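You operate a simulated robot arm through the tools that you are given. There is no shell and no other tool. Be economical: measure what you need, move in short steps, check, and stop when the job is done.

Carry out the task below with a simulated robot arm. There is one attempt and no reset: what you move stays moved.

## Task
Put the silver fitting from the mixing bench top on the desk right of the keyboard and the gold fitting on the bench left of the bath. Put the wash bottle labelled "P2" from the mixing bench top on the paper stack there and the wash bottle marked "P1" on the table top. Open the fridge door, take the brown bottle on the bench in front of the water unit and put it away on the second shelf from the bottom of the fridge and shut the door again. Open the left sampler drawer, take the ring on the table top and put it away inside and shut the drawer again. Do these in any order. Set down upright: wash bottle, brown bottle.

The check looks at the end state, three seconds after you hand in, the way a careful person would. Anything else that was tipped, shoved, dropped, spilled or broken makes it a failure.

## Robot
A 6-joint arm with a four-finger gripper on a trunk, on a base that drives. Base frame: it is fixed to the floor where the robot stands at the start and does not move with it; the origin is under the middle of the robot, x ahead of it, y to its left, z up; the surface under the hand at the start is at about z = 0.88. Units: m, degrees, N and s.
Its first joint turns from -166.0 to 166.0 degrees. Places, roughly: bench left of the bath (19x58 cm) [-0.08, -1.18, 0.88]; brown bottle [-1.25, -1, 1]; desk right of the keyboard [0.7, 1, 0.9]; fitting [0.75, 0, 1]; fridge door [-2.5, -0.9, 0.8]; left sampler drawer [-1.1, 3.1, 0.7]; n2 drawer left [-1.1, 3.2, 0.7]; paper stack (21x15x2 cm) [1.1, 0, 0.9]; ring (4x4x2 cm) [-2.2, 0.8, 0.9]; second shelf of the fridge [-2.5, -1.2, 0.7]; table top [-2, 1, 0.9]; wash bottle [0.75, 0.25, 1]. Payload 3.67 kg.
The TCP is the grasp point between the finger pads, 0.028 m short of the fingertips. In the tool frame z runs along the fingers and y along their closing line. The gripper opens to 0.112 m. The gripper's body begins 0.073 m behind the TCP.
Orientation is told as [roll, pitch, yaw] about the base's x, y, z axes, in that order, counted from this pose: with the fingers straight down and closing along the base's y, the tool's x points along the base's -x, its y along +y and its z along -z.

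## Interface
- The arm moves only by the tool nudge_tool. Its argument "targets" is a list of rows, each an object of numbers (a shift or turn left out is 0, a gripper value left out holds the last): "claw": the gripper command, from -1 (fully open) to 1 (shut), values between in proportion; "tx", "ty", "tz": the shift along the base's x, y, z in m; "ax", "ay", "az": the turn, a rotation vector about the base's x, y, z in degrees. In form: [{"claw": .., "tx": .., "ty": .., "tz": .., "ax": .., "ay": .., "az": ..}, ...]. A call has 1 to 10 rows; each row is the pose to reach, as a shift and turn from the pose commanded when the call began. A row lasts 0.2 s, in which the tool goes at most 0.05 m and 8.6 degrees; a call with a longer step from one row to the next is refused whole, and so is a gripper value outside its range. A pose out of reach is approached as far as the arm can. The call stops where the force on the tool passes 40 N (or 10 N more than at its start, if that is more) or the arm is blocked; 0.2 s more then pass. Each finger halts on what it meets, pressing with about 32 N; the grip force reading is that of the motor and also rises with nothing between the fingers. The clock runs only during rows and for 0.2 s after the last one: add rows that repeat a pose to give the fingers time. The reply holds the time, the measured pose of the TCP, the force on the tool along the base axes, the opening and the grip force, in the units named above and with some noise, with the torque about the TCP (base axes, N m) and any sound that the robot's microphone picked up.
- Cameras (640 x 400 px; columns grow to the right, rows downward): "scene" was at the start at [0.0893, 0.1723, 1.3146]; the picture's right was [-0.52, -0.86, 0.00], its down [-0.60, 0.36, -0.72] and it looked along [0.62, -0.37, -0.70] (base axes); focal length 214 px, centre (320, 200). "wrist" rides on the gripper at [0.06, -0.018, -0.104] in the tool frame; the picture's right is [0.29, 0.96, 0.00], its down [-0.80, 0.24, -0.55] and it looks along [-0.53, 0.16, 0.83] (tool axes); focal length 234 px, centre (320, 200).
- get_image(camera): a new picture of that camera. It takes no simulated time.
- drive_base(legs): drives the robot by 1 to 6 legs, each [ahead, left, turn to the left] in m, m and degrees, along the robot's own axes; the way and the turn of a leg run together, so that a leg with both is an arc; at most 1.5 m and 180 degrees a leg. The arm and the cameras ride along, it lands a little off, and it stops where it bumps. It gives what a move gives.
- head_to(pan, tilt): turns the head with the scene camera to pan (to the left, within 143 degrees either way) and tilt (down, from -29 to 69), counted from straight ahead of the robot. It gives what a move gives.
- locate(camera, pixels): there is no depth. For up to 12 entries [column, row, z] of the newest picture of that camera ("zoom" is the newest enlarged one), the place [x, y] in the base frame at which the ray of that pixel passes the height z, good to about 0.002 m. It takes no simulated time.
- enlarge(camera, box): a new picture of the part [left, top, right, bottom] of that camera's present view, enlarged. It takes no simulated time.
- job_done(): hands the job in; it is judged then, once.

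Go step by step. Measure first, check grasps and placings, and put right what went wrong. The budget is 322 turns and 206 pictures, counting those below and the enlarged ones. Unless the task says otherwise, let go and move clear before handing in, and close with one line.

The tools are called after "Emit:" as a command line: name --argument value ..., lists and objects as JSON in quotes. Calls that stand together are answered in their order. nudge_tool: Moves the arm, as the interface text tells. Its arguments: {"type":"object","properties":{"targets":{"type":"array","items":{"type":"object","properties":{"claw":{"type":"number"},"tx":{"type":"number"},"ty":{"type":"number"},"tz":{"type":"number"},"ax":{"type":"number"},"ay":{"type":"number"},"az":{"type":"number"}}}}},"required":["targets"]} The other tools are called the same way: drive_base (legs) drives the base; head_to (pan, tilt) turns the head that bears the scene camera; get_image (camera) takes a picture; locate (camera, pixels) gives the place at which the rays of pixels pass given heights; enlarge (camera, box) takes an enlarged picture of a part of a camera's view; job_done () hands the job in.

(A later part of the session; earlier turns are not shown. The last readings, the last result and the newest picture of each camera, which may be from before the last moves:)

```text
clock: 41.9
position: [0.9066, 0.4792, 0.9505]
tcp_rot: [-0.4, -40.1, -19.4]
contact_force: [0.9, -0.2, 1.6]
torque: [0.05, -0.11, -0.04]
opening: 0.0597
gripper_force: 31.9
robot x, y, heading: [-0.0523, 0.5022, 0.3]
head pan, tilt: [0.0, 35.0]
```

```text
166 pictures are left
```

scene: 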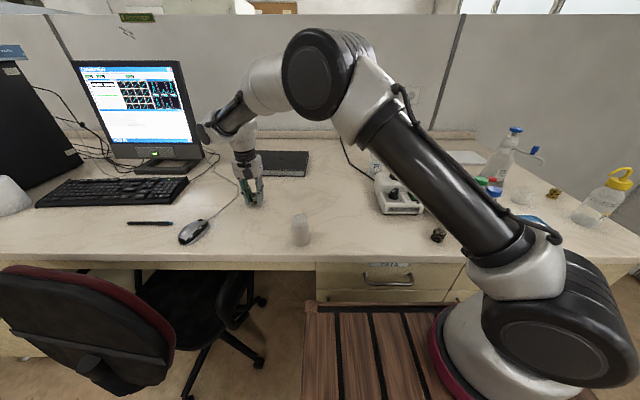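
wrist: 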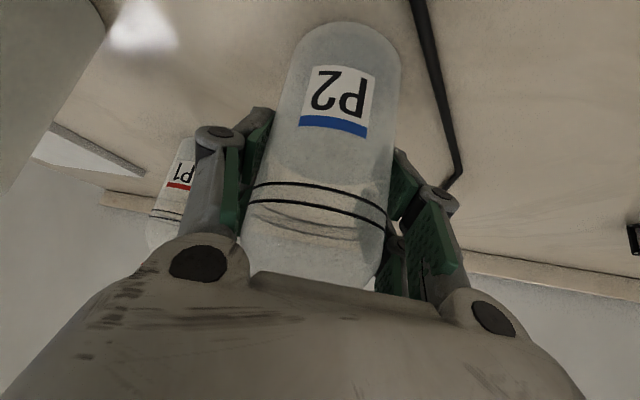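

P2 is gripped. I'll lift it straight up.

Emit:
nudge_tool --targets '[{"tz": 0.02}, {"tz": 0.06}, {"tz": 0.1}, {"tz": 0.15}, {"tz": 0.2}, {"tz": 0.24}, {"tz": 0.27, "tx": -0.02}, {"tz": 0.28, "tx": -0.06}, {"tz": 0.28, "tx": -0.1}, {"tz": 0.28, "tx": -0.15}]'

Emit:
get_image --camera "scene"

```text
clock: 44.1
position: [0.7564, 0.4828, 1.2285]
tcp_rot: [-0.4, -39.9, -19.3]
contact_force: [0.7, 0.2, -3.0]
torque: [-0.01, -0.06, -0.05]
opening: 0.06
gripper_force: 31.7
robot x, y, heading: [-0.0492, 0.4963, 0.6]
head pan, tilt: [0.0, 35.0]
```

```text
165 pictures are left
```

scene: 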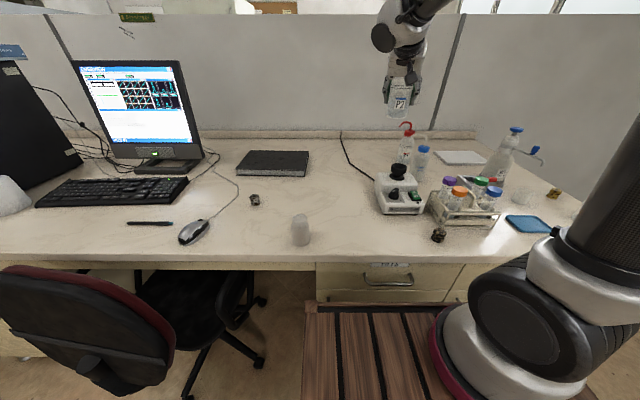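

P2 is upright in the grip. I'll drive right 0.35 m and slightly ahead, to reach the paper stack.

Emit:
drive_base --legs '[[0, -0.35, -0.4], [0.04, 0, 0]]'

Emit:
get_image --camera "scene"

Emit:
get_image --camera "wrist"

```text
clock: 46.9
position: [0.8006, 0.1363, 1.228]
tcp_rot: [-0.5, -40.0, -19.5]
contact_force: [-0.4, -0.6, -1.6]
torque: [-0.02, -0.02, 0.02]
opening: 0.0599
gripper_force: 31.4
robot x, y, heading: [-0.0096, 0.1522, 0.6]
head pan, tilt: [0.0, 35.0]
```

```text
164 pictures are left
```

scene: 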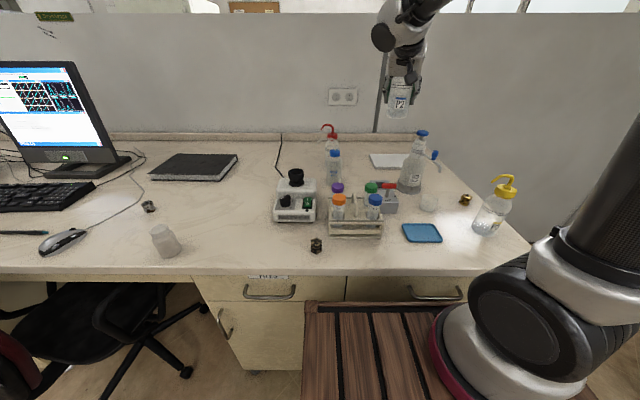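

```text
163 pictures are left
```

wrist: 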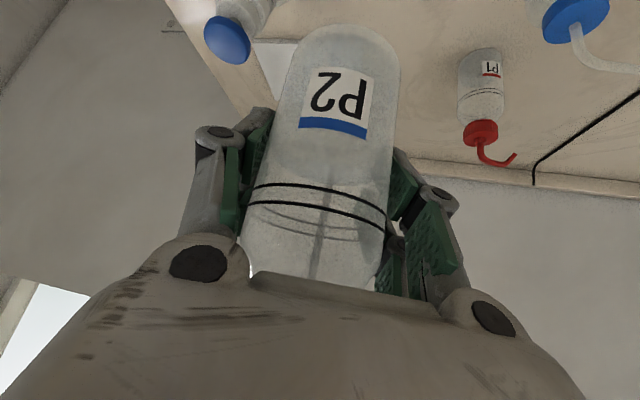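

Emit:
enlarge --camera "scene" --box '[340, 110, 470, 210]'

Emit:
locate --camera "scene" --pixels '[[369, 154, 0.9], [376, 168, 0.9], [316, 250, 0.88]]'

```text
4.00 times, centred on (405, 160) of scene
```

zoom: 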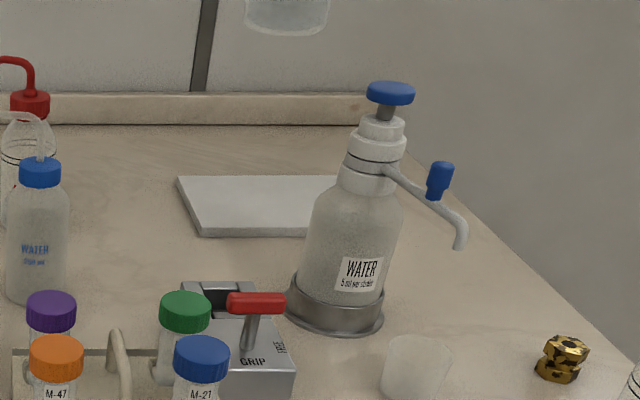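

```text
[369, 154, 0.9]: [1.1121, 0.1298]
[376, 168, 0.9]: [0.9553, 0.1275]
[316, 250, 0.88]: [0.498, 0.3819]
```

Emit:
nudge_tool --targets '[{"tx": 0.04, "ty": -0.01}, {"tx": 0.08, "ty": -0.025}, {"tx": 0.12, "ty": -0.04}, {"tx": 0.16, "ty": -0.055}, {"tx": 0.2, "ty": -0.07}, {"tx": 0.234, "ty": -0.076}, {"tx": 0.234, "ty": -0.076, "tz": -0.05}, {"tx": 0.234, "ty": -0.076, "tz": -0.1}, {"tx": 0.234, "ty": -0.076, "tz": -0.15}, {"tx": 0.234, "ty": -0.076, "tz": -0.2}]'

Emit:
get_image --camera "wrist"

Emit:
get_image --camera "scene"

```text
clock: 49.1
position: [1.0365, 0.0632, 1.0296]
tcp_rot: [-0.3, -40.1, -19.5]
contact_force: [-0.7, -0.5, -0.9]
torque: [0.01, 0.0, 0.01]
opening: 0.0596
gripper_force: 32.0
robot x, y, heading: [-0.0121, 0.1545, 0.5]
head pan, tilt: [0.0, 35.0]
```

```text
161 pictures are left
```

wrist: 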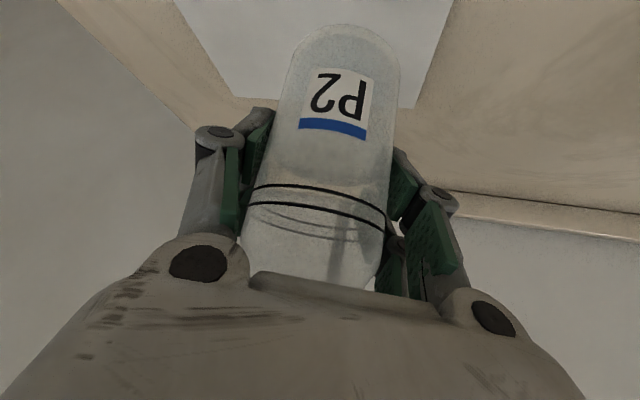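

```text
160 pictures are left
```

scene: 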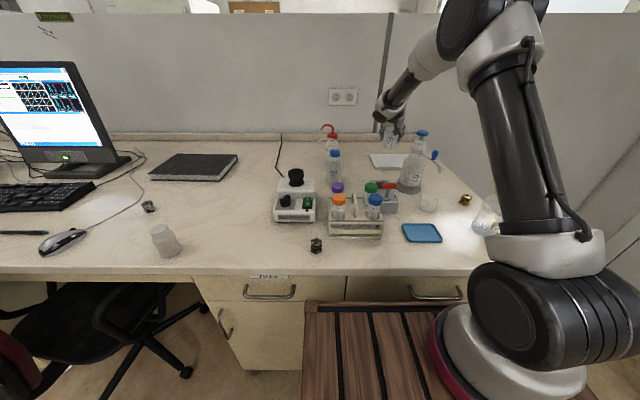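

The bottle hovers over the paper. I'll lower it slowly until it touches.

Emit:
nudge_tool --targets '[{"tz": -0.03}, {"tz": -0.045}, {"tz": -0.05}, {"tz": -0.054}, {"tz": -0.056}]'

Emit:
enlarge --camera "scene" --box '[340, 90, 470, 210]'

```text
clock: 50.3
position: [1.0342, 0.0598, 0.9728]
tcp_rot: [-0.4, -40.0, -19.3]
contact_force: [0.1, 0.4, -1.8]
torque: [0.02, 0.0, 0.01]
opening: 0.0601
gripper_force: 31.9
robot x, y, heading: [-0.0118, 0.1524, 0.5]
head pan, tilt: [0.0, 35.0]
```

```text
3.33 times, centred on (405, 150) of scene
```

zoom: 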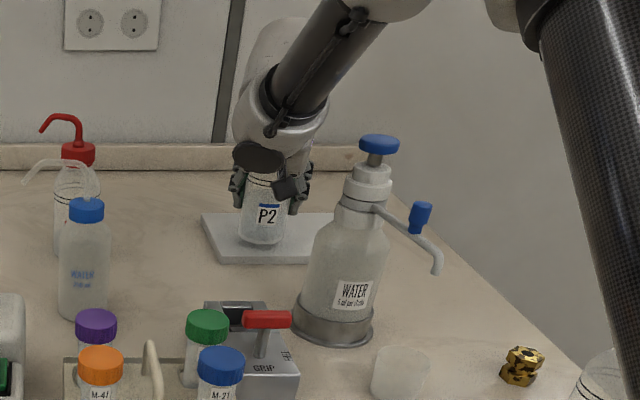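

Emit:
nudge_tool --targets '[{"tz": -0.002}, {"tz": -0.004}, {"tz": -0.006}]'

```text
clock: 51.1
position: [1.0331, 0.0594, 0.9657]
tcp_rot: [-0.4, -40.0, -19.3]
contact_force: [-0.8, -0.4, -2.6]
torque: [-0.05, -0.02, 0.0]
opening: 0.0599
gripper_force: 31.5
robot x, y, heading: [-0.0071, 0.1518, 0.5]
head pan, tilt: [0.0, 35.0]
```

No contact yet, so I'll continue down a few millimetres.

Emit:
nudge_tool --targets '[{"tz": -0.002}, {"tz": -0.004}]'

Emit:
enlarge --camera "scene" --box '[370, 130, 430, 180]'

```text
clock: 51.7
position: [1.0335, 0.0599, 0.9632]
tcp_rot: [-0.4, -40.2, -19.4]
contact_force: [-2.2, 0.4, 5.8]
torque: [0.28, 0.15, 0.01]
opening: 0.0597
gripper_force: 31.7
robot x, y, heading: [-0.0115, 0.1501, 0.5]
head pan, tilt: [0.0, 35.0]
```

```text
8.00 times, centred on (400, 155) of scene
```

zoom: 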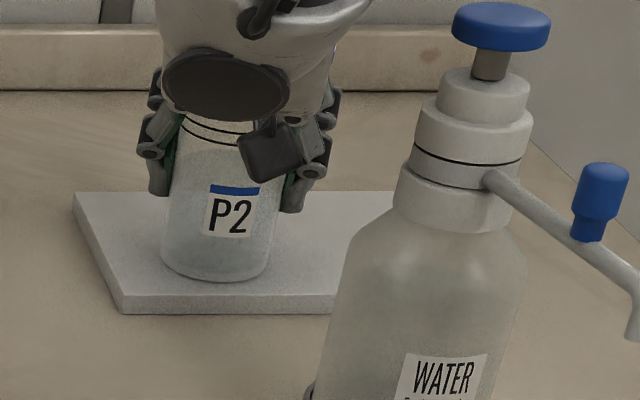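

There is contact now (Fz 5.8 N). I'll open and back out along the tool axis.

Emit:
nudge_tool --targets '[{"claw": -0.2}, {"claw": -1}, {"claw": -1}, {"claw": -1}, {"tx": -0.024, "ty": 0.009, "tz": 0.031}, {"tx": -0.048, "ty": 0.018, "tz": 0.062}, {"tx": -0.073, "ty": 0.026, "tz": 0.093}, {"tx": -0.097, "ty": 0.035, "tz": 0.123}, {"tx": -0.12, "ty": 0.044, "tz": 0.153}, {"tx": -0.14, "ty": 0.052, "tz": 0.19}]'

Emit:
get_image --camera "wrist"

Emit:
enlarge --camera "scene" --box '[300, 90, 430, 210]'

```text
clock: 53.9
position: [0.8927, 0.1126, 1.15]
tcp_rot: [-0.4, -39.9, -19.3]
contact_force: [0.7, -0.8, -1.4]
torque: [-0.02, 0.01, -0.01]
opening: 0.1122
gripper_force: 0.2
robot x, y, heading: [-0.0108, 0.1526, 0.7]
head pan, tilt: [0.0, 35.0]
```

```text
157 pictures are left
```

wrist: 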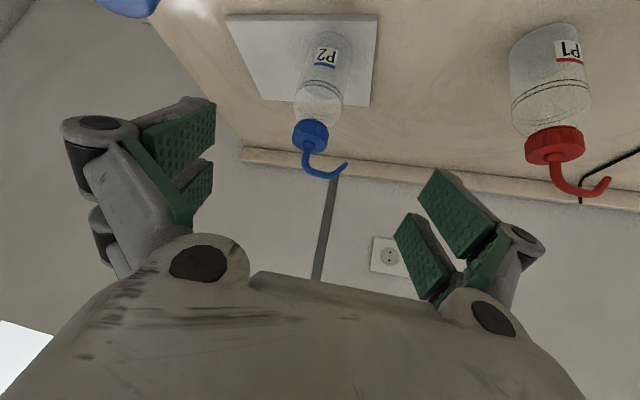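

```text
3.33 times, centred on (365, 150) of scene
```

zoom: 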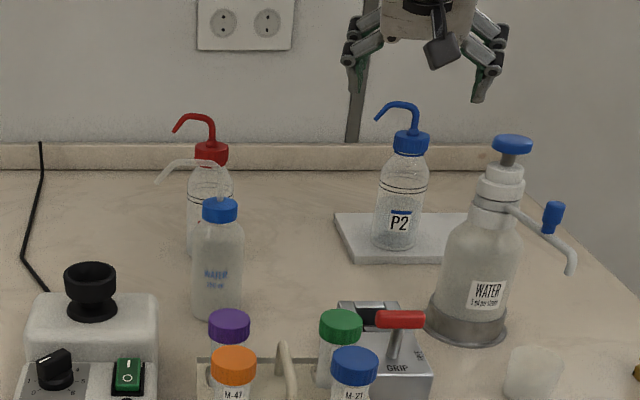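

P2 stands on the paper. Next is the gold fitting, so I'll raise, take out the tilt and look from above it.

Emit:
nudge_tool --targets '[{"tz": 0.04, "ax": 2.8, "ay": 7.7}, {"tz": 0.08, "tx": -0.02, "ax": 5.6, "ay": 15.4}, {"tz": 0.1, "tx": -0.06, "ax": 8.4, "ay": 23.1}, {"tz": 0.1, "tx": -0.1, "ty": -0.02, "ax": 11.2, "ay": 30.8}, {"tz": 0.1, "tx": -0.13, "ty": -0.05, "ax": 13.5, "ay": 37.2}, {"tz": 0.1, "tx": -0.16, "ty": -0.09, "ax": 13.5, "ay": 37.6}, {"tz": 0.1, "tx": -0.19, "ty": -0.13, "ax": 13.5, "ay": 37.6}, {"tz": 0.09, "tx": -0.2, "ty": -0.17, "ax": 13.5, "ay": 37.6}, {"tz": 0.07, "tx": -0.2, "ty": -0.21, "ax": 13.5, "ay": 37.6}, {"tz": 0.05, "tx": -0.2, "ty": -0.235, "ax": 13.5, "ay": 37.6, "claw": -0.1}]'

Emit:
get_image --camera "wrist"

```text
clock: 56.1
position: [0.6925, -0.1239, 1.2028]
tcp_rot: [-0.2, 0.1, -19.4]
contact_force: [-0.4, 0.5, -0.1]
torque: [-0.03, -0.02, 0.05]
opening: 0.0614
gripper_force: 0.1
robot x, y, heading: [-0.0088, 0.1545, 0.5]
head pan, tilt: [0.0, 35.0]
```

```text
155 pictures are left
```

wrist: 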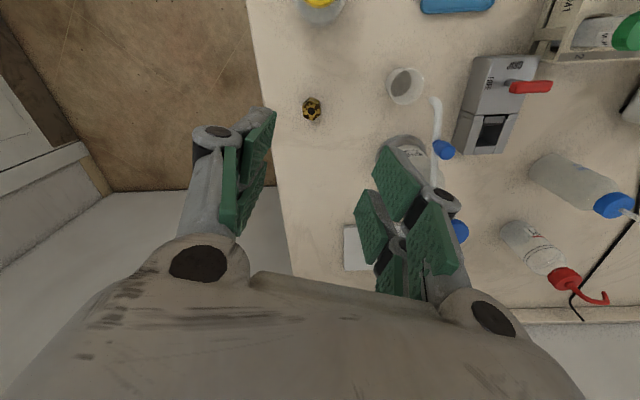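

Emit:
locate --camera "wrist" --pixels '[[312, 108, 0.9], [311, 112, 0.91], [106, 195, 0.0], [40, 150, 0.0], [324, 12, 1.03], [520, 235, 0.88], [400, 105, 0.88], [265, 100, 0.88]]'

Emit:
enlarge --camera "wrist" --box '[272, 75, 352, 135]'

```text
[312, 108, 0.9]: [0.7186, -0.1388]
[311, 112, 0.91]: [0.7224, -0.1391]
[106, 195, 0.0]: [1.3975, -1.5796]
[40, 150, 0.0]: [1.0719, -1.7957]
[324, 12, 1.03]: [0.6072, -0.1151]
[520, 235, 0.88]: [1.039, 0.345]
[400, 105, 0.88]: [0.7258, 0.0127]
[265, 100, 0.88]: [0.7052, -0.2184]
```

```text
6.67 times, centred on (312, 105) of wrist
```

zoom: 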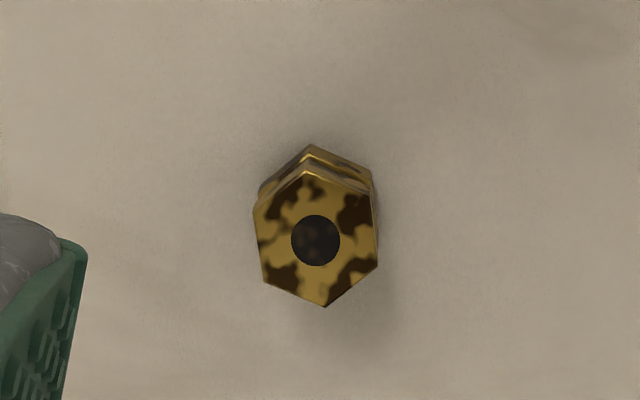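

The gold centre is about (0.7215,-0.139). To keep the wrist camera away from P3, I'll turn the yaw by +60°, which still matches the hex flats, and then descend.

Emit:
nudge_tool --targets '[{"az": 8.5, "tx": 0.005}, {"az": 17, "tx": 0.01}, {"az": 25.5, "tx": 0.015}, {"az": 34, "tx": 0.02}, {"az": 42.5, "tx": 0.025}, {"az": 51, "tx": 0.029, "ty": -0.01}, {"az": 59.5, "tx": 0.029, "ty": -0.015}, {"az": 59.5, "tx": 0.029, "ty": -0.015, "tz": -0.05}, {"az": 59.5, "tx": 0.029, "ty": -0.015, "tz": -0.1}]'

Emit:
get_image --camera "wrist"

```text
clock: 58.1
position: [0.7211, -0.1363, 1.1029]
tcp_rot: [-0.2, -0.1, 40.1]
contact_force: [-0.5, 0.3, 0.7]
torque: [0.04, -0.02, -0.01]
opening: 0.0613
gripper_force: 0.0
robot x, y, heading: [-0.0123, 0.1496, 0.5]
head pan, tilt: [0.0, 35.0]
```

```text
153 pictures are left
```

wrist: 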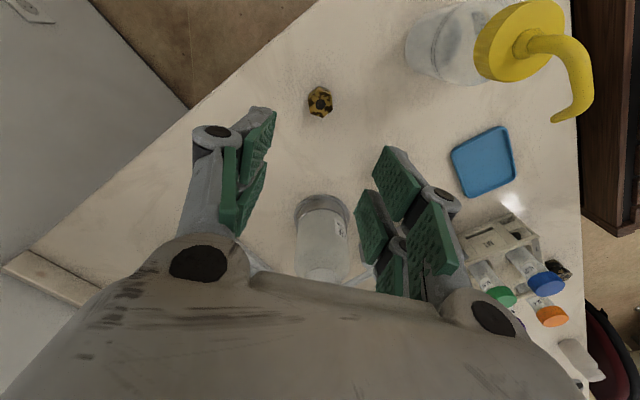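

Emit:
locate --camera "wrist" --pixels '[[320, 103, 0.91], [320, 103, 0.915], [320, 100, 0.9]]'

Emit:
enlarge --camera "wrist" --box '[280, 65, 360, 125]'

Emit:
enlarge --camera "scene" --box '[390, 110, 530, 250]'

```text
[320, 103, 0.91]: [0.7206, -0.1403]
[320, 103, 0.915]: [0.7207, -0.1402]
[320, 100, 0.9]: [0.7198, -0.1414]
```

```text
6.67 times, centred on (320, 95) of wrist
```

zoom: 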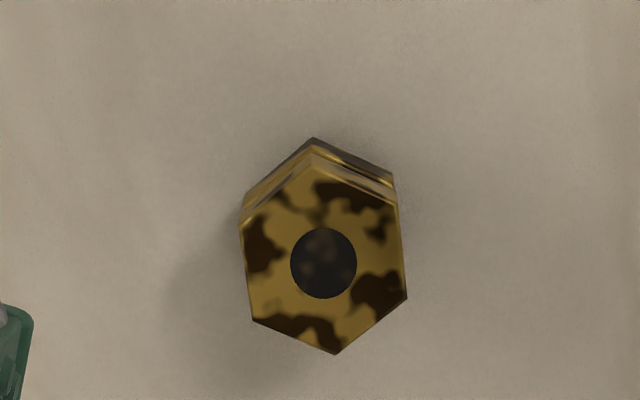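

```text
2.86 times, centred on (460, 180) of scene
```

zoom: 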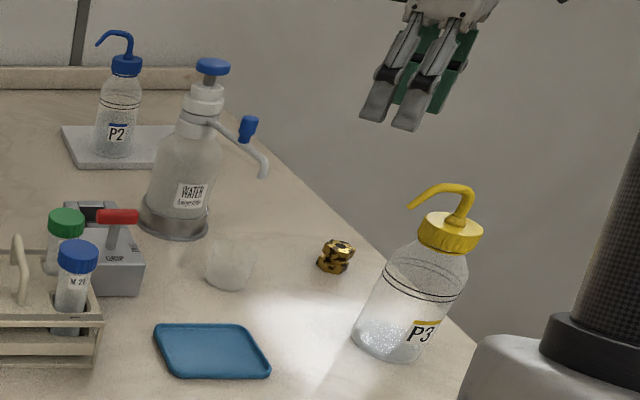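

Aligned. I'll descend and grip.

Emit:
nudge_tool --targets '[{"ty": -0.003, "tz": -0.05}, {"ty": -0.003, "tz": -0.1}, {"ty": -0.003, "tz": -0.145}, {"ty": -0.003, "tz": -0.175}, {"ty": -0.003, "tz": -0.191}, {"ty": -0.003, "tz": -0.191, "claw": 1}, {"ty": -0.003, "tz": -0.191, "claw": 1}, {"ty": -0.003, "tz": -0.191, "claw": 1}]'

Emit:
nudge_tool --targets '[{"tz": 0.04}, {"tz": 0.09}, {"tz": 0.14}, {"tz": 0.19}, {"tz": 0.24}, {"tz": 0.29}]'

Emit:
get_image --camera "wrist"

Emit:
head_to --pan -110 --tilt 30

Emit:
get_image --camera "scene"

```text
clock: 59.9
position: [0.725, -0.1403, 0.9106]
tcp_rot: [-0.2, 0.0, 39.9]
contact_force: [0.4, 0.3, -0.4]
torque: [-0.01, 0.01, 0.03]
opening: 0.0276
gripper_force: 32.5
robot x, y, heading: [-0.0112, 0.1519, 0.3]
head pan, tilt: [0.0, 35.0]
```

```text
clock: 61.3
position: [0.7225, -0.1436, 1.2036]
tcp_rot: [0.0, 0.1, 40.0]
contact_force: [1.7, -0.6, -1.9]
torque: [0.04, 0.02, -0.04]
opening: 0.0274
gripper_force: 32.2
robot x, y, heading: [-0.0099, 0.152, 0.5]
head pan, tilt: [0.0, 35.0]
```

```text
150 pictures are left
```

wrist: 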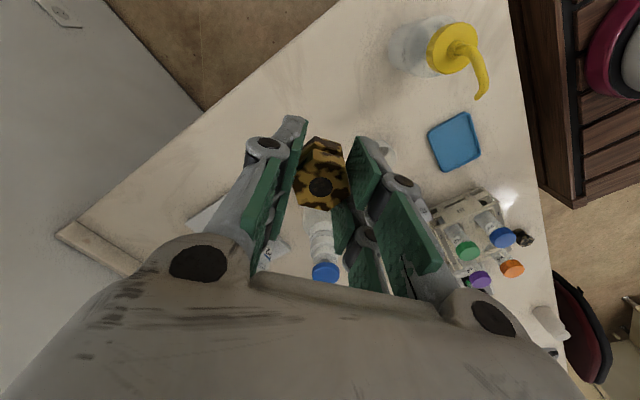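

```text
clock: 63.1
position: [0.7228, -0.1444, 1.202]
tcp_rot: [-0.2, 0.0, 40.0]
contact_force: [-0.2, 0.5, -0.3]
torque: [0.01, 0.01, -0.04]
opening: 0.0275
gripper_force: 32.1
robot x, y, heading: [-0.0104, 0.1499, 0.4]
head pan, tilt: [-110.0, 30.0]
```

```text
149 pictures are left
```

scene: 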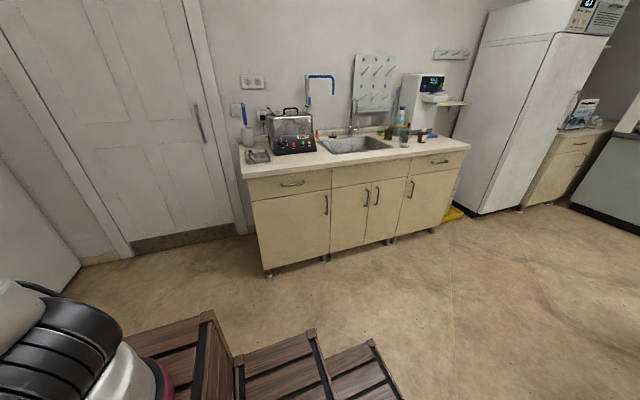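

Gold is held. I'll locate the sink bench edges and objects.

Emit:
enlarge --camera "scene" --box '[225, 70, 475, 200]'

Emit:
locate --camera "scene" --pixels '[[244, 178, 0.88], [469, 149, 0.88], [258, 162, 0.88], [276, 155, 0.88], [422, 141, 0.88], [412, 203, 0.4], [270, 274, 0.0], [478, 213, 0.0], [520, 208, 0.0], [248, 147, 0.88], [318, 151, 0.88]]'

```text
2.56 times, centred on (350, 135) of scene
```

zoom: 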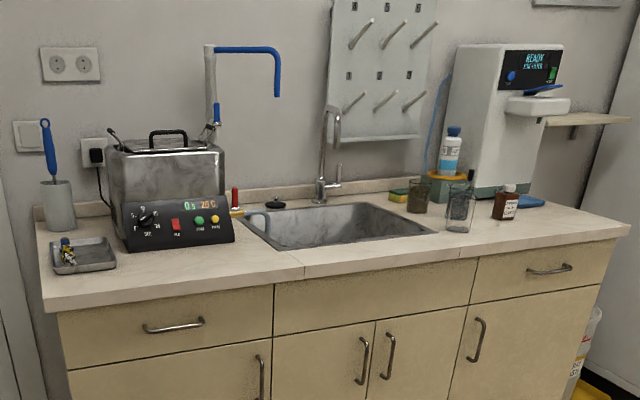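

```text
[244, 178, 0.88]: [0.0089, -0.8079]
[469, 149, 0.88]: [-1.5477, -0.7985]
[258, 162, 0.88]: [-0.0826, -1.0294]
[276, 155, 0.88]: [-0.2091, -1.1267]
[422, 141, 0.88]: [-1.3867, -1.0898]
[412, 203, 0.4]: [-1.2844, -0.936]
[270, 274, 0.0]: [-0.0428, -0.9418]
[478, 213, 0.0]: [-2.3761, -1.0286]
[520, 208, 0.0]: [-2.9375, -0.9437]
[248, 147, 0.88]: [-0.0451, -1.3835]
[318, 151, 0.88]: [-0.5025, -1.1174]
```

The left strip of the sink bench has a tray and a beaker on it. I'll retract the tool, then back up, turn right and face that bench.

Emit:
nudge_tool --targets '[{"tz": 0.03, "tx": -0.03}, {"tz": 0.06, "tx": -0.06, "ty": 0.02}, {"tz": 0.09, "tx": -0.09, "ty": 0.04}, {"tz": 0.1, "tx": -0.12, "ty": 0.07}, {"tz": 0.1, "tx": -0.15, "ty": 0.1}, {"tz": 0.1, "tx": -0.17, "ty": 0.14}, {"tz": 0.1, "tx": -0.18, "ty": 0.18}]'

Emit:
drive_base --legs '[[-0.4, 0, 0], [0, 0, -90], [0.2, 0.15, 0]]'

Emit:
head_to --pan 0 --tilt 35

Emit:
get_image --camera "scene"

```text
clock: 64.8
position: [0.541, 0.0393, 1.2977]
tcp_rot: [-0.1, 0.1, 40.0]
contact_force: [0.0, -0.4, -0.9]
torque: [-0.01, 0.01, 0.0]
opening: 0.0277
gripper_force: 31.9
robot x, y, heading: [-0.0068, 0.1496, 0.4]
head pan, tilt: [-110.0, 30.0]
```

```text
clock: 72.5
position: [-0.3607, -0.6032, 1.2978]
tcp_rot: [-0.3, -0.1, -49.3]
contact_force: [0.9, 0.0, -0.8]
torque: [0.03, 0.01, 0.01]
opening: 0.0273
gripper_force: 31.8
robot x, y, heading: [-0.2525, -0.0508, -88.9]
head pan, tilt: [-110.0, 30.0]
```

```text
clock: 74.3
position: [-0.3609, -0.6024, 1.2984]
tcp_rot: [-0.2, 0.0, -49.3]
contact_force: [-0.5, -0.7, -1.9]
torque: [-0.01, 0.02, 0.01]
opening: 0.028
gripper_force: 31.9
robot x, y, heading: [-0.2536, -0.0501, -89.0]
head pan, tilt: [0.0, 35.0]
```

```text
147 pictures are left
```

scene: 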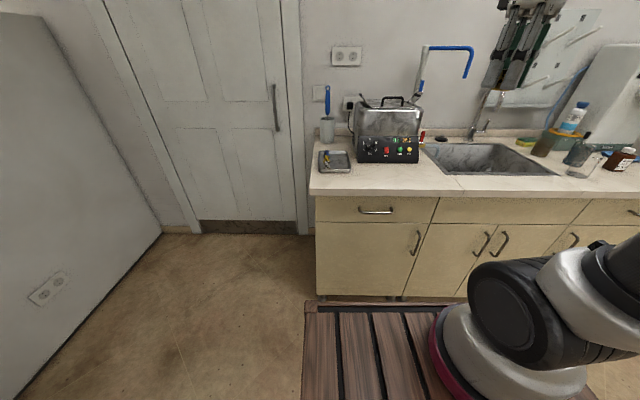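

Emit:
enlarge --camera "scene" --box '[300, 70, 460, 210]'

Emit:
locate --camera "scene" --pixels '[[310, 190, 0.88], [320, 172, 0.89], [352, 169, 0.89], [320, 151, 0.89], [347, 151, 0.89], [328, 142, 0.88], [357, 162, 0.88], [322, 145, 0.88], [460, 192, 0.88], [357, 110, 1.05]]'

```text
2.86 times, centred on (380, 140) of scene
```

zoom: 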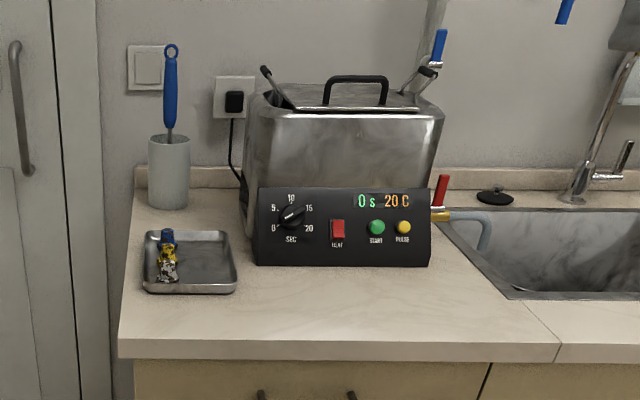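

```text
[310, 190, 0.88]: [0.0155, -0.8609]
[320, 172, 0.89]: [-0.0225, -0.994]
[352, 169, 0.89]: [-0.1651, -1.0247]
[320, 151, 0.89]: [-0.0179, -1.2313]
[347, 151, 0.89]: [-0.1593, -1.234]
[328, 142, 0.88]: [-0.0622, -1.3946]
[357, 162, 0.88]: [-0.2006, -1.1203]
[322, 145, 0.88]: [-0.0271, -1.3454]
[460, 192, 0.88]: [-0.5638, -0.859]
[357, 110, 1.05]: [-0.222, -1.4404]
```

There is free bench in front of the tray, at y≈-0.94 and x≈-0.08. I'll turn the yaw to -90° and move over that spot.

Emit:
nudge_tool --targets '[{"tx": 0.03, "ty": -0.03, "az": -8.2}, {"tx": 0.06, "ty": -0.06, "az": -16.4}, {"tx": 0.09, "ty": -0.09, "az": -24.6}, {"tx": 0.12, "ty": -0.12, "az": -32.8}, {"tx": 0.15, "ty": -0.155, "az": -40.7}, {"tx": 0.18, "ty": -0.19, "az": -40.7}, {"tx": 0.21, "ty": -0.225, "az": -40.7, "tz": -0.01}, {"tx": 0.24, "ty": -0.26, "az": -40.7, "tz": -0.02}, {"tx": 0.265, "ty": -0.3, "az": -40.7, "tz": -0.03}, {"tx": 0.28, "ty": -0.337, "az": -40.7, "tz": -0.05}]'

Emit:
nudge_tool --targets '[{"tz": -0.05}, {"tz": -0.1}, {"tz": -0.15}, {"tz": -0.2}, {"tz": -0.25}, {"tz": -0.29}]'

Emit:
get_image --camera "wrist"

Emit:
enlarge --camera "scene" --box '[270, 70, 430, 210]'

```text
clock: 76.5
position: [-0.0833, -0.939, 1.2527]
tcp_rot: [-0.2, -0.1, -89.9]
contact_force: [-0.5, 1.5, 1.1]
torque: [-0.16, -0.05, -0.02]
opening: 0.0275
gripper_force: 31.6
robot x, y, heading: [-0.2569, -0.0525, -89.0]
head pan, tilt: [0.0, 35.0]
```

```text
clock: 77.9
position: [-0.0803, -0.9416, 0.9581]
tcp_rot: [-0.1, -0.1, -90.0]
contact_force: [-0.5, 0.6, 0.7]
torque: [0.0, 0.01, 0.02]
opening: 0.0274
gripper_force: 31.5
robot x, y, heading: [-0.2563, -0.05, -89.0]
head pan, tilt: [0.0, 35.0]
```

```text
145 pictures are left
```

wrist: 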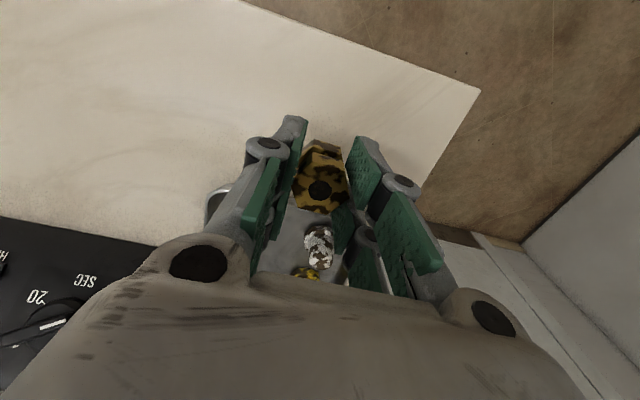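

```text
2.86 times, centred on (350, 140) of scene
```

zoom: 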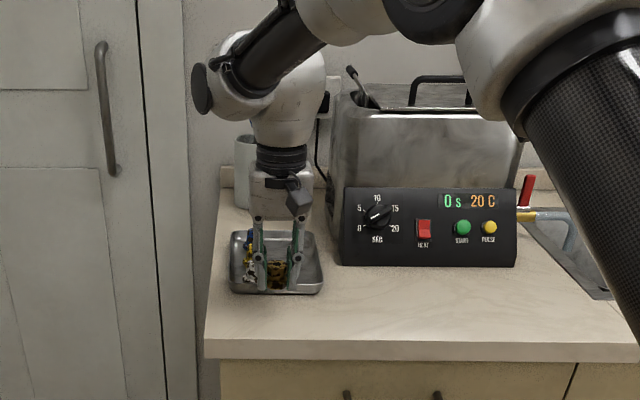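

Emit:
locate --camera "zoom" --pixels '[[275, 293, 0.88], [318, 293, 0.88], [232, 290, 0.88], [278, 288, 0.926], [278, 355, 0.88], [207, 350, 0.88], [345, 265, 0.88]]'

```text
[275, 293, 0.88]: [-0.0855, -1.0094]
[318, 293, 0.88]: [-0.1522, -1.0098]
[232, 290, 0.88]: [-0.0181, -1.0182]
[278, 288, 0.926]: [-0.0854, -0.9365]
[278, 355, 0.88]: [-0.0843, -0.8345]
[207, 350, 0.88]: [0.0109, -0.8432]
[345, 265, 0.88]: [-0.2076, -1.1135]
```

The tray's front is at y≈-1.01, so the spot is clear. I'll lower, release and rise.

Emit:
nudge_tool --targets '[{"tz": -0.025}, {"tz": -0.04}, {"tz": -0.045}, {"tz": -0.045, "claw": 0.1}, {"tz": -0.045, "claw": 0.1}, {"tz": 0.0}, {"tz": 0.05}, {"tz": 0.1}, {"tz": 0.15}, {"tz": 0.2}]'

Emit:
get_image --camera "wrist"

```text
clock: 80.1
position: [-0.0831, -0.9381, 1.1598]
tcp_rot: [-0.3, -0.1, -90.1]
contact_force: [0.9, -1.5, -0.4]
torque: [0.04, 0.02, -0.02]
opening: 0.0505
gripper_force: 0.1
robot x, y, heading: [-0.2561, -0.051, -88.9]
head pan, tilt: [0.0, 35.0]
```

```text
143 pictures are left
```

wrist: 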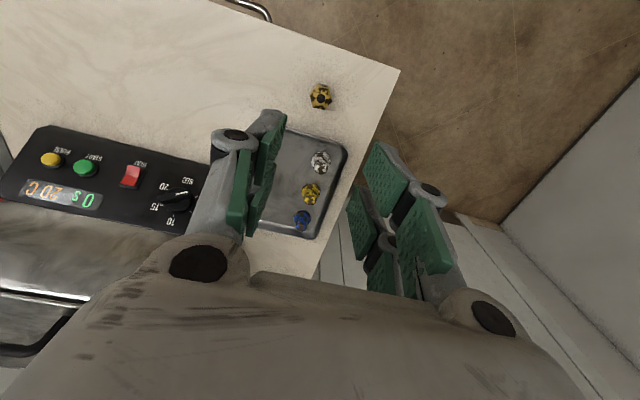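

The gold fitting stands on the bench at wrist (320,97). I'll retract the arm and look toward the fridge and table.

Emit:
nudge_tool --targets '[{"tx": -0.03, "ty": 0.03, "tz": 0.02}, {"tx": -0.06, "ty": 0.06, "tz": 0.04}, {"tx": -0.09, "ty": 0.09, "tz": 0.06}, {"tx": -0.12, "ty": 0.12, "tz": 0.08}, {"tx": -0.15, "ty": 0.155, "tz": 0.1}, {"tx": -0.18, "ty": 0.19, "tz": 0.11}, {"tx": -0.2, "ty": 0.225, "tz": 0.12}, {"tx": -0.21, "ty": 0.26, "tz": 0.13}, {"tx": -0.22, "ty": 0.3, "tz": 0.13}]'

Emit:
head_to --pan -85 --tilt 30

Emit:
get_image --camera "scene"

```text
refused: row 5 steps farther than a row can; nothing moved
```

```text
clock: 81.7
position: [-0.0821, -0.9377, 1.1581]
tcp_rot: [-0.2, 0.0, -90.0]
contact_force: [-0.4, -0.5, -0.7]
torque: [0.02, 0.01, -0.03]
opening: 0.0504
gripper_force: 0.0
robot x, y, heading: [-0.2566, -0.0494, -88.8]
head pan, tilt: [-85.0, 30.0]
```

```text
142 pictures are left
```

scene: 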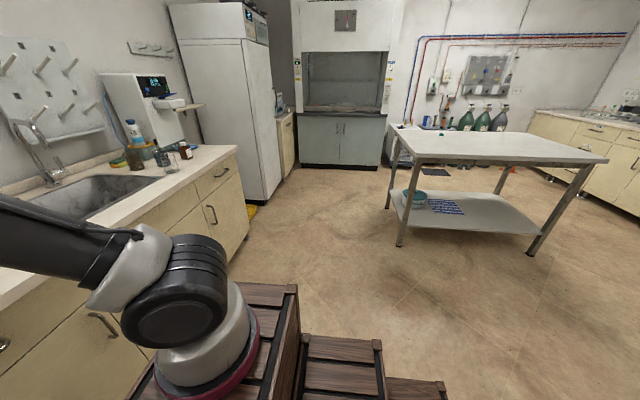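

Emit:
locate --camera "scene" --pixels '[[267, 204, 0.0], [282, 178, 0.0], [400, 246, 0.0], [531, 255, 0.0], [388, 208, 0.0], [496, 193, 0.0], [419, 163, 0.9], [608, 160, 0.9], [395, 125, 0.9], [237, 148, 0.88], [187, 158, 0.88]]'

Emit:
nudge_tool --targets '[{"tx": -0.03, "ty": 0.03, "tz": 0.02}, {"tx": -0.06, "ty": 0.06, "tz": 0.04}, {"tx": -0.09, "ty": 0.09, "tz": 0.06}, {"tx": -0.12, "ty": 0.12, "tz": 0.08}, {"tx": -0.15, "ty": 0.15, "tz": 0.1}, {"tx": -0.18, "ty": 0.18, "tz": 0.11}, {"tx": -0.2, "ty": 0.22, "tz": 0.12}, {"tx": -0.21, "ty": 0.26, "tz": 0.13}, {"tx": -0.22, "ty": 0.3, "tz": 0.13}]'

```text
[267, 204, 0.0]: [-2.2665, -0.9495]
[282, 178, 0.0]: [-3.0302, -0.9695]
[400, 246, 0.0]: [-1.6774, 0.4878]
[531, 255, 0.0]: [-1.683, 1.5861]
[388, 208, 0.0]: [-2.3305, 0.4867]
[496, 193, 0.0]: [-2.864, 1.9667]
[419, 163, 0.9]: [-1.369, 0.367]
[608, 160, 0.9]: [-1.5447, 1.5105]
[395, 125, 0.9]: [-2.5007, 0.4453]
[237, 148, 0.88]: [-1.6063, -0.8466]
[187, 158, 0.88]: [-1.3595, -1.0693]
```

```text
clock: 83.7
position: [-0.2984, -0.638, 1.2887]
tcp_rot: [-0.2, 0.1, -90.0]
contact_force: [1.0, -1.0, -1.0]
torque: [0.06, 0.0, 0.03]
opening: 0.0501
gripper_force: 0.0
robot x, y, heading: [-0.2577, -0.0515, -88.7]
head pan, tilt: [-85.0, 30.0]
```

The fridge front is at y≈-0.95, from x≈-2.27 to -2.9. I'll drive right, toward the brown bottle, and look at the fridge.

Emit:
drive_base --legs '[[0, -1.2, -1.2]]'

Emit:
head_to --pan -45 --tilt 25

Emit:
get_image --camera "scene"

Emit:
head_to --pan 0 --tilt 35

Emit:
get_image --camera "scene"

```text
clock: 89.7
position: [-1.5002, -0.6282, 1.2905]
tcp_rot: [-0.1, 0.0, -92.9]
contact_force: [0.1, 0.6, 0.3]
torque: [-0.01, 0.0, -0.05]
opening: 0.0504
gripper_force: 0.1
robot x, y, heading: [-1.4253, -0.0446, -91.5]
head pan, tilt: [-85.0, 30.0]
```

```text
clock: 90.8
position: [-1.5003, -0.6282, 1.2903]
tcp_rot: [-0.2, 0.0, -92.9]
contact_force: [0.1, 0.7, -0.5]
torque: [-0.01, 0.01, -0.02]
opening: 0.0505
gripper_force: 0.1
robot x, y, heading: [-1.4288, -0.0431, -91.7]
head pan, tilt: [-45.0, 25.0]
```

```text
141 pictures are left
```

scene: 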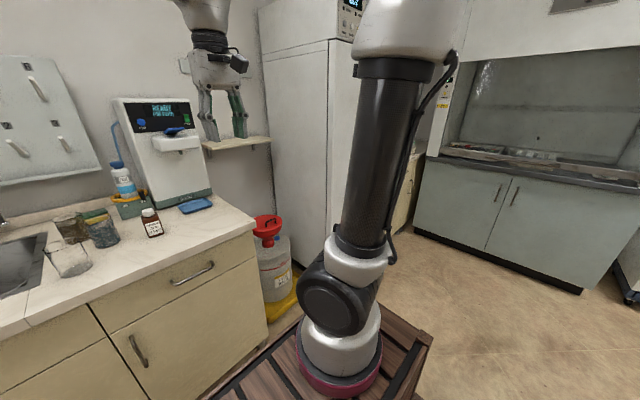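

```text
clock: 91.9
position: [-1.5003, -0.6283, 1.289]
tcp_rot: [-0.3, 0.0, -92.9]
contact_force: [0.5, 0.3, 0.6]
torque: [0.01, 0.03, -0.02]
opening: 0.0505
gripper_force: 0.0
robot x, y, heading: [-1.4277, -0.0433, -91.8]
head pan, tilt: [0.0, 35.0]
```

```text
140 pictures are left
```

scene: 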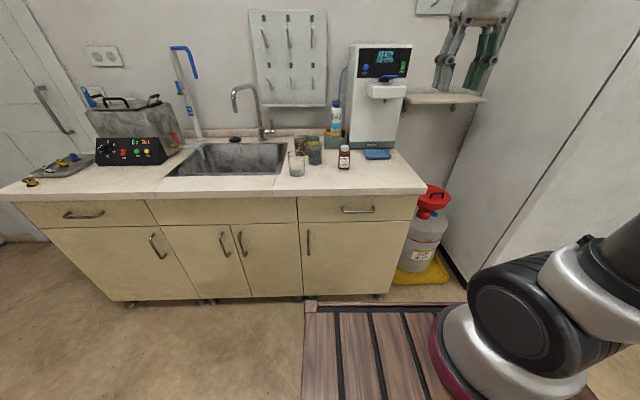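

The brown bottle is at (344,158). Now I'll move in front of the fridge to examine its door, keeping clear of the table behind.

Emit:
drive_base --legs '[[0.13, 0, 1.6], [0, -0.6, 0]]'

Emit:
head_to --pan -35 --tilt 20

Emit:
get_image --camera "scene"

```text
clock: 96.1
position: [-2.0722, -0.7553, 1.289]
tcp_rot: [-0.2, 0.1, -91.7]
contact_force: [-0.2, -0.4, 1.0]
torque: [-0.01, 0.0, 0.01]
opening: 0.0503
gripper_force: 0.1
robot x, y, heading: [-2.013, -0.1699, -90.3]
head pan, tilt: [0.0, 35.0]
```

```text
clock: 97.1
position: [-2.0713, -0.7536, 1.2899]
tcp_rot: [-0.2, 0.1, -91.8]
contact_force: [0.5, -0.4, 0.3]
torque: [0.0, 0.0, -0.04]
opening: 0.0505
gripper_force: 0.1
robot x, y, heading: [-2.0107, -0.1687, -90.6]
head pan, tilt: [-35.0, 20.0]
```

```text
139 pictures are left
```

scene: 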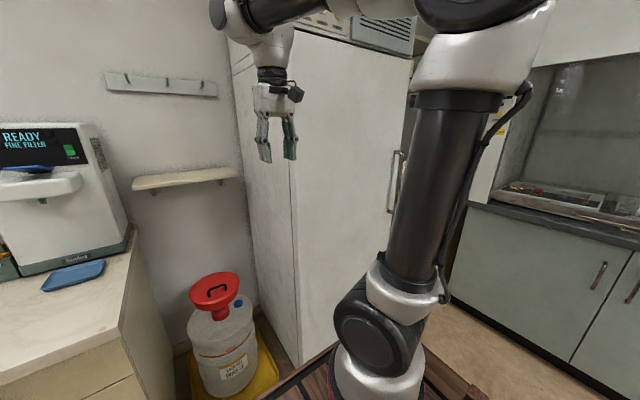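

The handle is on the door's right, at pixel (394,185), so the hinge is on the left. I'll locate the handle, the fridge edges and the hood cabinet.

Emit:
locate --camera "scene" --pixels '[[298, 365, 0.05], [452, 296, 0.0], [575, 362, 0.0], [394, 152, 1.1], [394, 152, 1.2], [389, 212, 0.9], [389, 212, 0.8], [412, 60, 1.6], [470, 212, 0.88], [640, 258, 0.88]]'

Emit:
enlarge --camera "scene" --box '[280, 60, 440, 320]'

```text
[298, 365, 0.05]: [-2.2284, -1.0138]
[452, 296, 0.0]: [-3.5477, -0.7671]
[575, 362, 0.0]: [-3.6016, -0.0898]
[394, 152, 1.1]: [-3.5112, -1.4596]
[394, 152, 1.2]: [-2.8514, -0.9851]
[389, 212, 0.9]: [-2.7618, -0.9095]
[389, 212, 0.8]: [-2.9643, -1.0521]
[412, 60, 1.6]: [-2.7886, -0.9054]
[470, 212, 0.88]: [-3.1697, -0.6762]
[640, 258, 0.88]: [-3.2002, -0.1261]
```

```text
1.54 times, centred on (360, 190) of scene
```

zoom: 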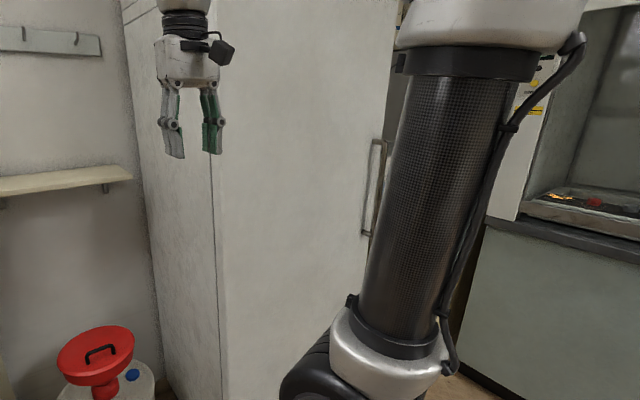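

I'll drive right and back to stand squarely before the fridge, then look.

Emit:
drive_base --legs '[[0, -0.75, 0], [-0.3, -0.05, 0.4]]'

Emit:
head_to --pan 5 --tilt 20

Emit:
get_image --camera "scene"

```text
clock: 102.8
position: [-2.8735, -0.4506, 1.2899]
tcp_rot: [-0.2, 0.0, -91.1]
contact_force: [0.3, 0.1, 0.6]
torque: [-0.02, 0.0, 0.02]
opening: 0.0506
gripper_force: 0.0
robot x, y, heading: [-2.8162, 0.1383, -89.8]
head pan, tilt: [-35.0, 20.0]
```

```text
clock: 103.9
position: [-2.8732, -0.4506, 1.2903]
tcp_rot: [-0.2, 0.0, -91.1]
contact_force: [0.2, 0.3, -0.7]
torque: [0.0, 0.01, -0.02]
opening: 0.0503
gripper_force: 0.1
robot x, y, heading: [-2.817, 0.1354, -89.9]
head pan, tilt: [5.0, 20.0]
```

```text
137 pictures are left
```

scene: 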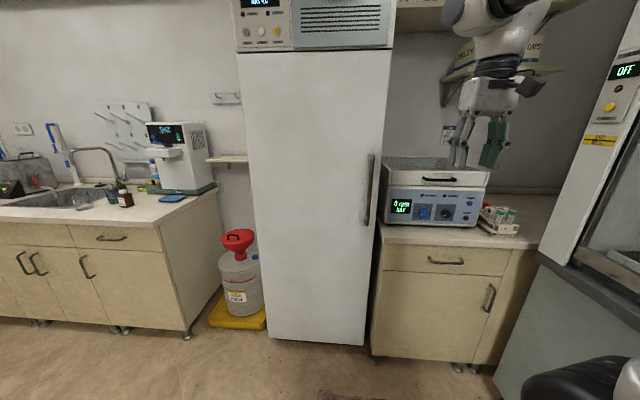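

Emit:
locate --camera "scene" --pixels '[[371, 155, 1.1], [371, 155, 1.15], [371, 155, 1.12], [368, 225, 0.9], [368, 225, 0.85], [268, 338, 0.05], [364, 345, 0.05], [268, 338, 0.08], [390, 60, 1.5], [246, 60, 1.5], [372, 360, 0.0]]'

Emit:
enlarge --camera "scene" --box '[330, 130, 410, 250]'

```text
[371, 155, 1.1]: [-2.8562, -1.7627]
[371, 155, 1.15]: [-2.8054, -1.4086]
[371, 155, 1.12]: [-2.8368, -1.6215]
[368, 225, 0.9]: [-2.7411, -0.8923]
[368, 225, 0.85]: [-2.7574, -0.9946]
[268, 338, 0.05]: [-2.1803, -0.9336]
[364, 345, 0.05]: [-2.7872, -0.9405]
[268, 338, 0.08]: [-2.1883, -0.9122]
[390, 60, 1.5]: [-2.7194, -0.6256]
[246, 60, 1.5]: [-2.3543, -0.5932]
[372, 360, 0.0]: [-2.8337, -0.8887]
```

```text
3.33 times, centred on (370, 190) of scene
```

zoom: 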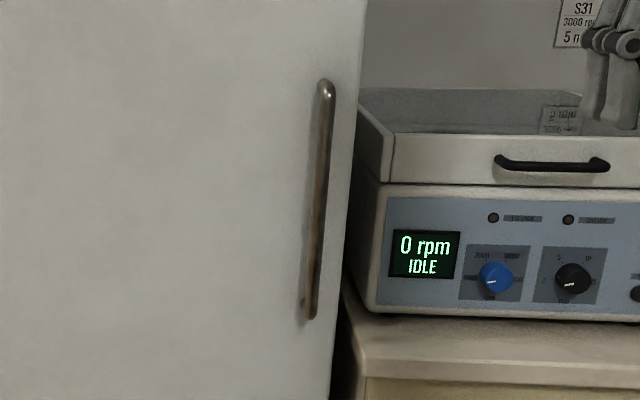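

Door front is about y=-0.94, and the bar handle is at about (-2.745,-0.90) from z 0.90 to 1.21; hinge x≈-2.19. I'll bring the tool horizontal (pointing -y, closing along x) in front of the handle.

Emit:
nudge_tool --targets '[{"ax": -8, "ty": -0.03, "tx": 0.01, "tz": -0.02}, {"ax": -16, "ty": -0.06, "tx": 0.02, "tz": -0.04}, {"ax": -24, "ty": -0.09, "tx": 0.035, "tz": -0.06}, {"ax": -32, "ty": -0.12, "tx": 0.05, "tz": -0.08}, {"ax": -40, "ty": -0.15, "tx": 0.065, "tz": -0.1}, {"ax": -48, "ty": -0.18, "tx": 0.08, "tz": -0.12}, {"ax": -56, "ty": -0.21, "tx": 0.095, "tz": -0.14}, {"ax": -64, "ty": -0.24, "tx": 0.11, "tz": -0.16}, {"ax": -72, "ty": -0.27, "tx": 0.12, "tz": -0.18}, {"ax": -80, "ty": -0.29, "tx": 0.128, "tz": -0.2}]'

Emit:
nudge_tool --targets '[{"ax": -8, "tz": -0.02, "claw": -0.4}, {"ax": -10, "tz": -0.04}]'

Emit:
get_image --camera "wrist"

Emit:
get_image --camera "scene"

```text
clock: 106.1
position: [-2.7449, -0.7409, 1.0966]
tcp_rot: [1.8, -80.1, -92.1]
contact_force: [0.0, 0.5, 0.4]
torque: [0.08, 0.0, 0.02]
opening: 0.0502
gripper_force: 0.1
out of reach, approached as far as the arm can: row 10
robot x, y, heading: [-2.8197, 0.1371, -89.9]
head pan, tilt: [5.0, 20.0]
```

```text
clock: 106.7
position: [-2.7324, -0.7518, 1.0723]
tcp_rot: [-79.1, -88.0, -11.7]
contact_force: [0.6, 0.6, -0.2]
torque: [0.06, 0.0, -0.01]
opening: 0.0787
gripper_force: 0.0
out of reach, approached as far as the arm can: row 1, 2
robot x, y, heading: [-2.8171, 0.1371, -89.9]
head pan, tilt: [5.0, 20.0]
```

```text
135 pictures are left
```

wrist: 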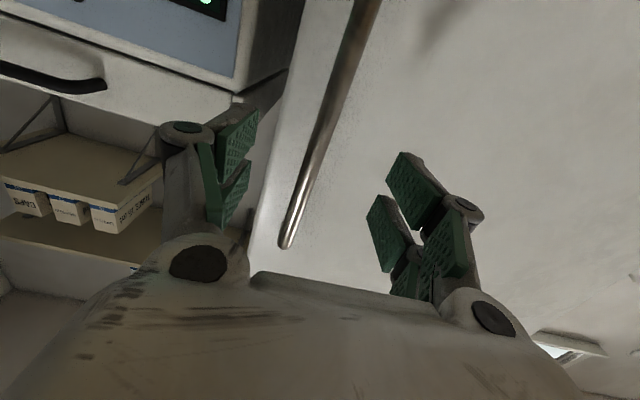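

```text
134 pictures are left
```

scene: 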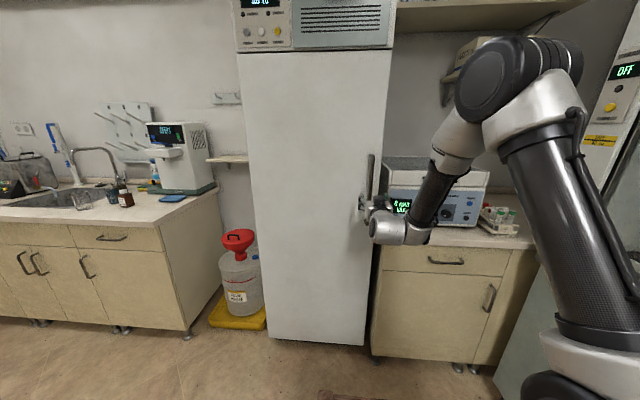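

The handle passes between the fingers at wrist (315,180), upside down because the camera is underneath. I'll advance toward it.

Emit:
nudge_tool --targets '[{"ty": -0.04}, {"ty": -0.08}, {"ty": -0.11}]'

Emit:
get_image --camera "wrist"

Emit:
enlarge --camera "scene" --box '[330, 130, 450, 270]'

```text
clock: 107.5
position: [-2.725, -0.8612, 1.073]
tcp_rot: [-73.5, -88.1, -17.9]
contact_force: [0.4, -0.2, 0.9]
torque: [0.02, 0.01, 0.02]
opening: 0.0785
gripper_force: 0.1
out of reach, approached as far as the arm can: row 2, 3
robot x, y, heading: [-2.8153, 0.1346, -89.9]
head pan, tilt: [5.0, 20.0]
```

```text
133 pictures are left
```

wrist: 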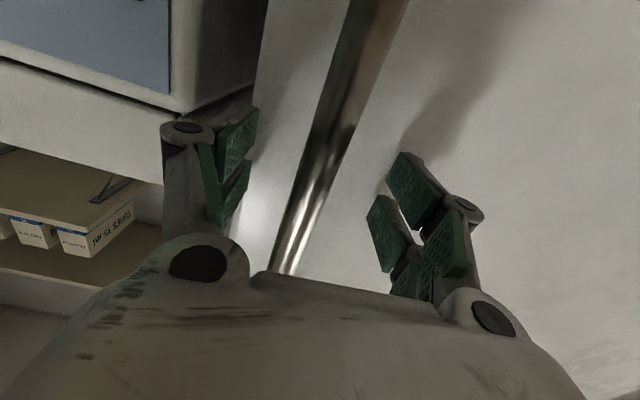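

```text
2.86 times, centred on (390, 200) of scene
```

zoom: 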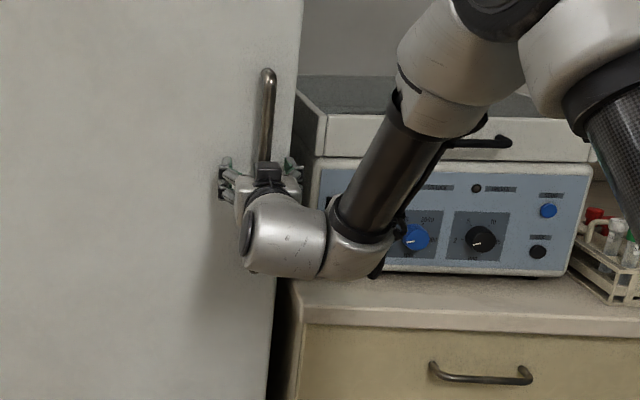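

Emit:
nudge_tool --targets '[{"ty": -0.02}, {"ty": -0.03}, {"ty": -0.03}]'

Emit:
get_image --camera "wrist"

```text
clock: 108.0
position: [-2.7204, -0.8738, 1.0719]
tcp_rot: [-71.2, -87.8, -19.9]
contact_force: [-13.7, 70.2, 7.6]
torque: [-1.66, -0.12, -0.52]
opening: 0.0804
gripper_force: 37.7
robot x, y, heading: [-2.8211, 0.1372, -89.7]
head pan, tilt: [5.0, 20.0]
stopped in row 2: the force on the tool passed its limit at 47 N (the readings are from after the stop); the commanded pose is now the measured one
```

```text
131 pictures are left
```

wrist: 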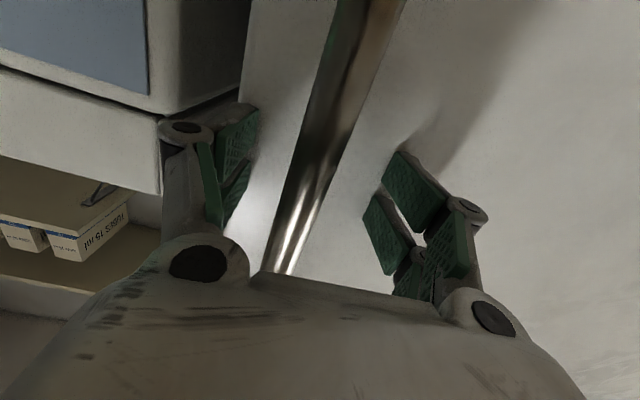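

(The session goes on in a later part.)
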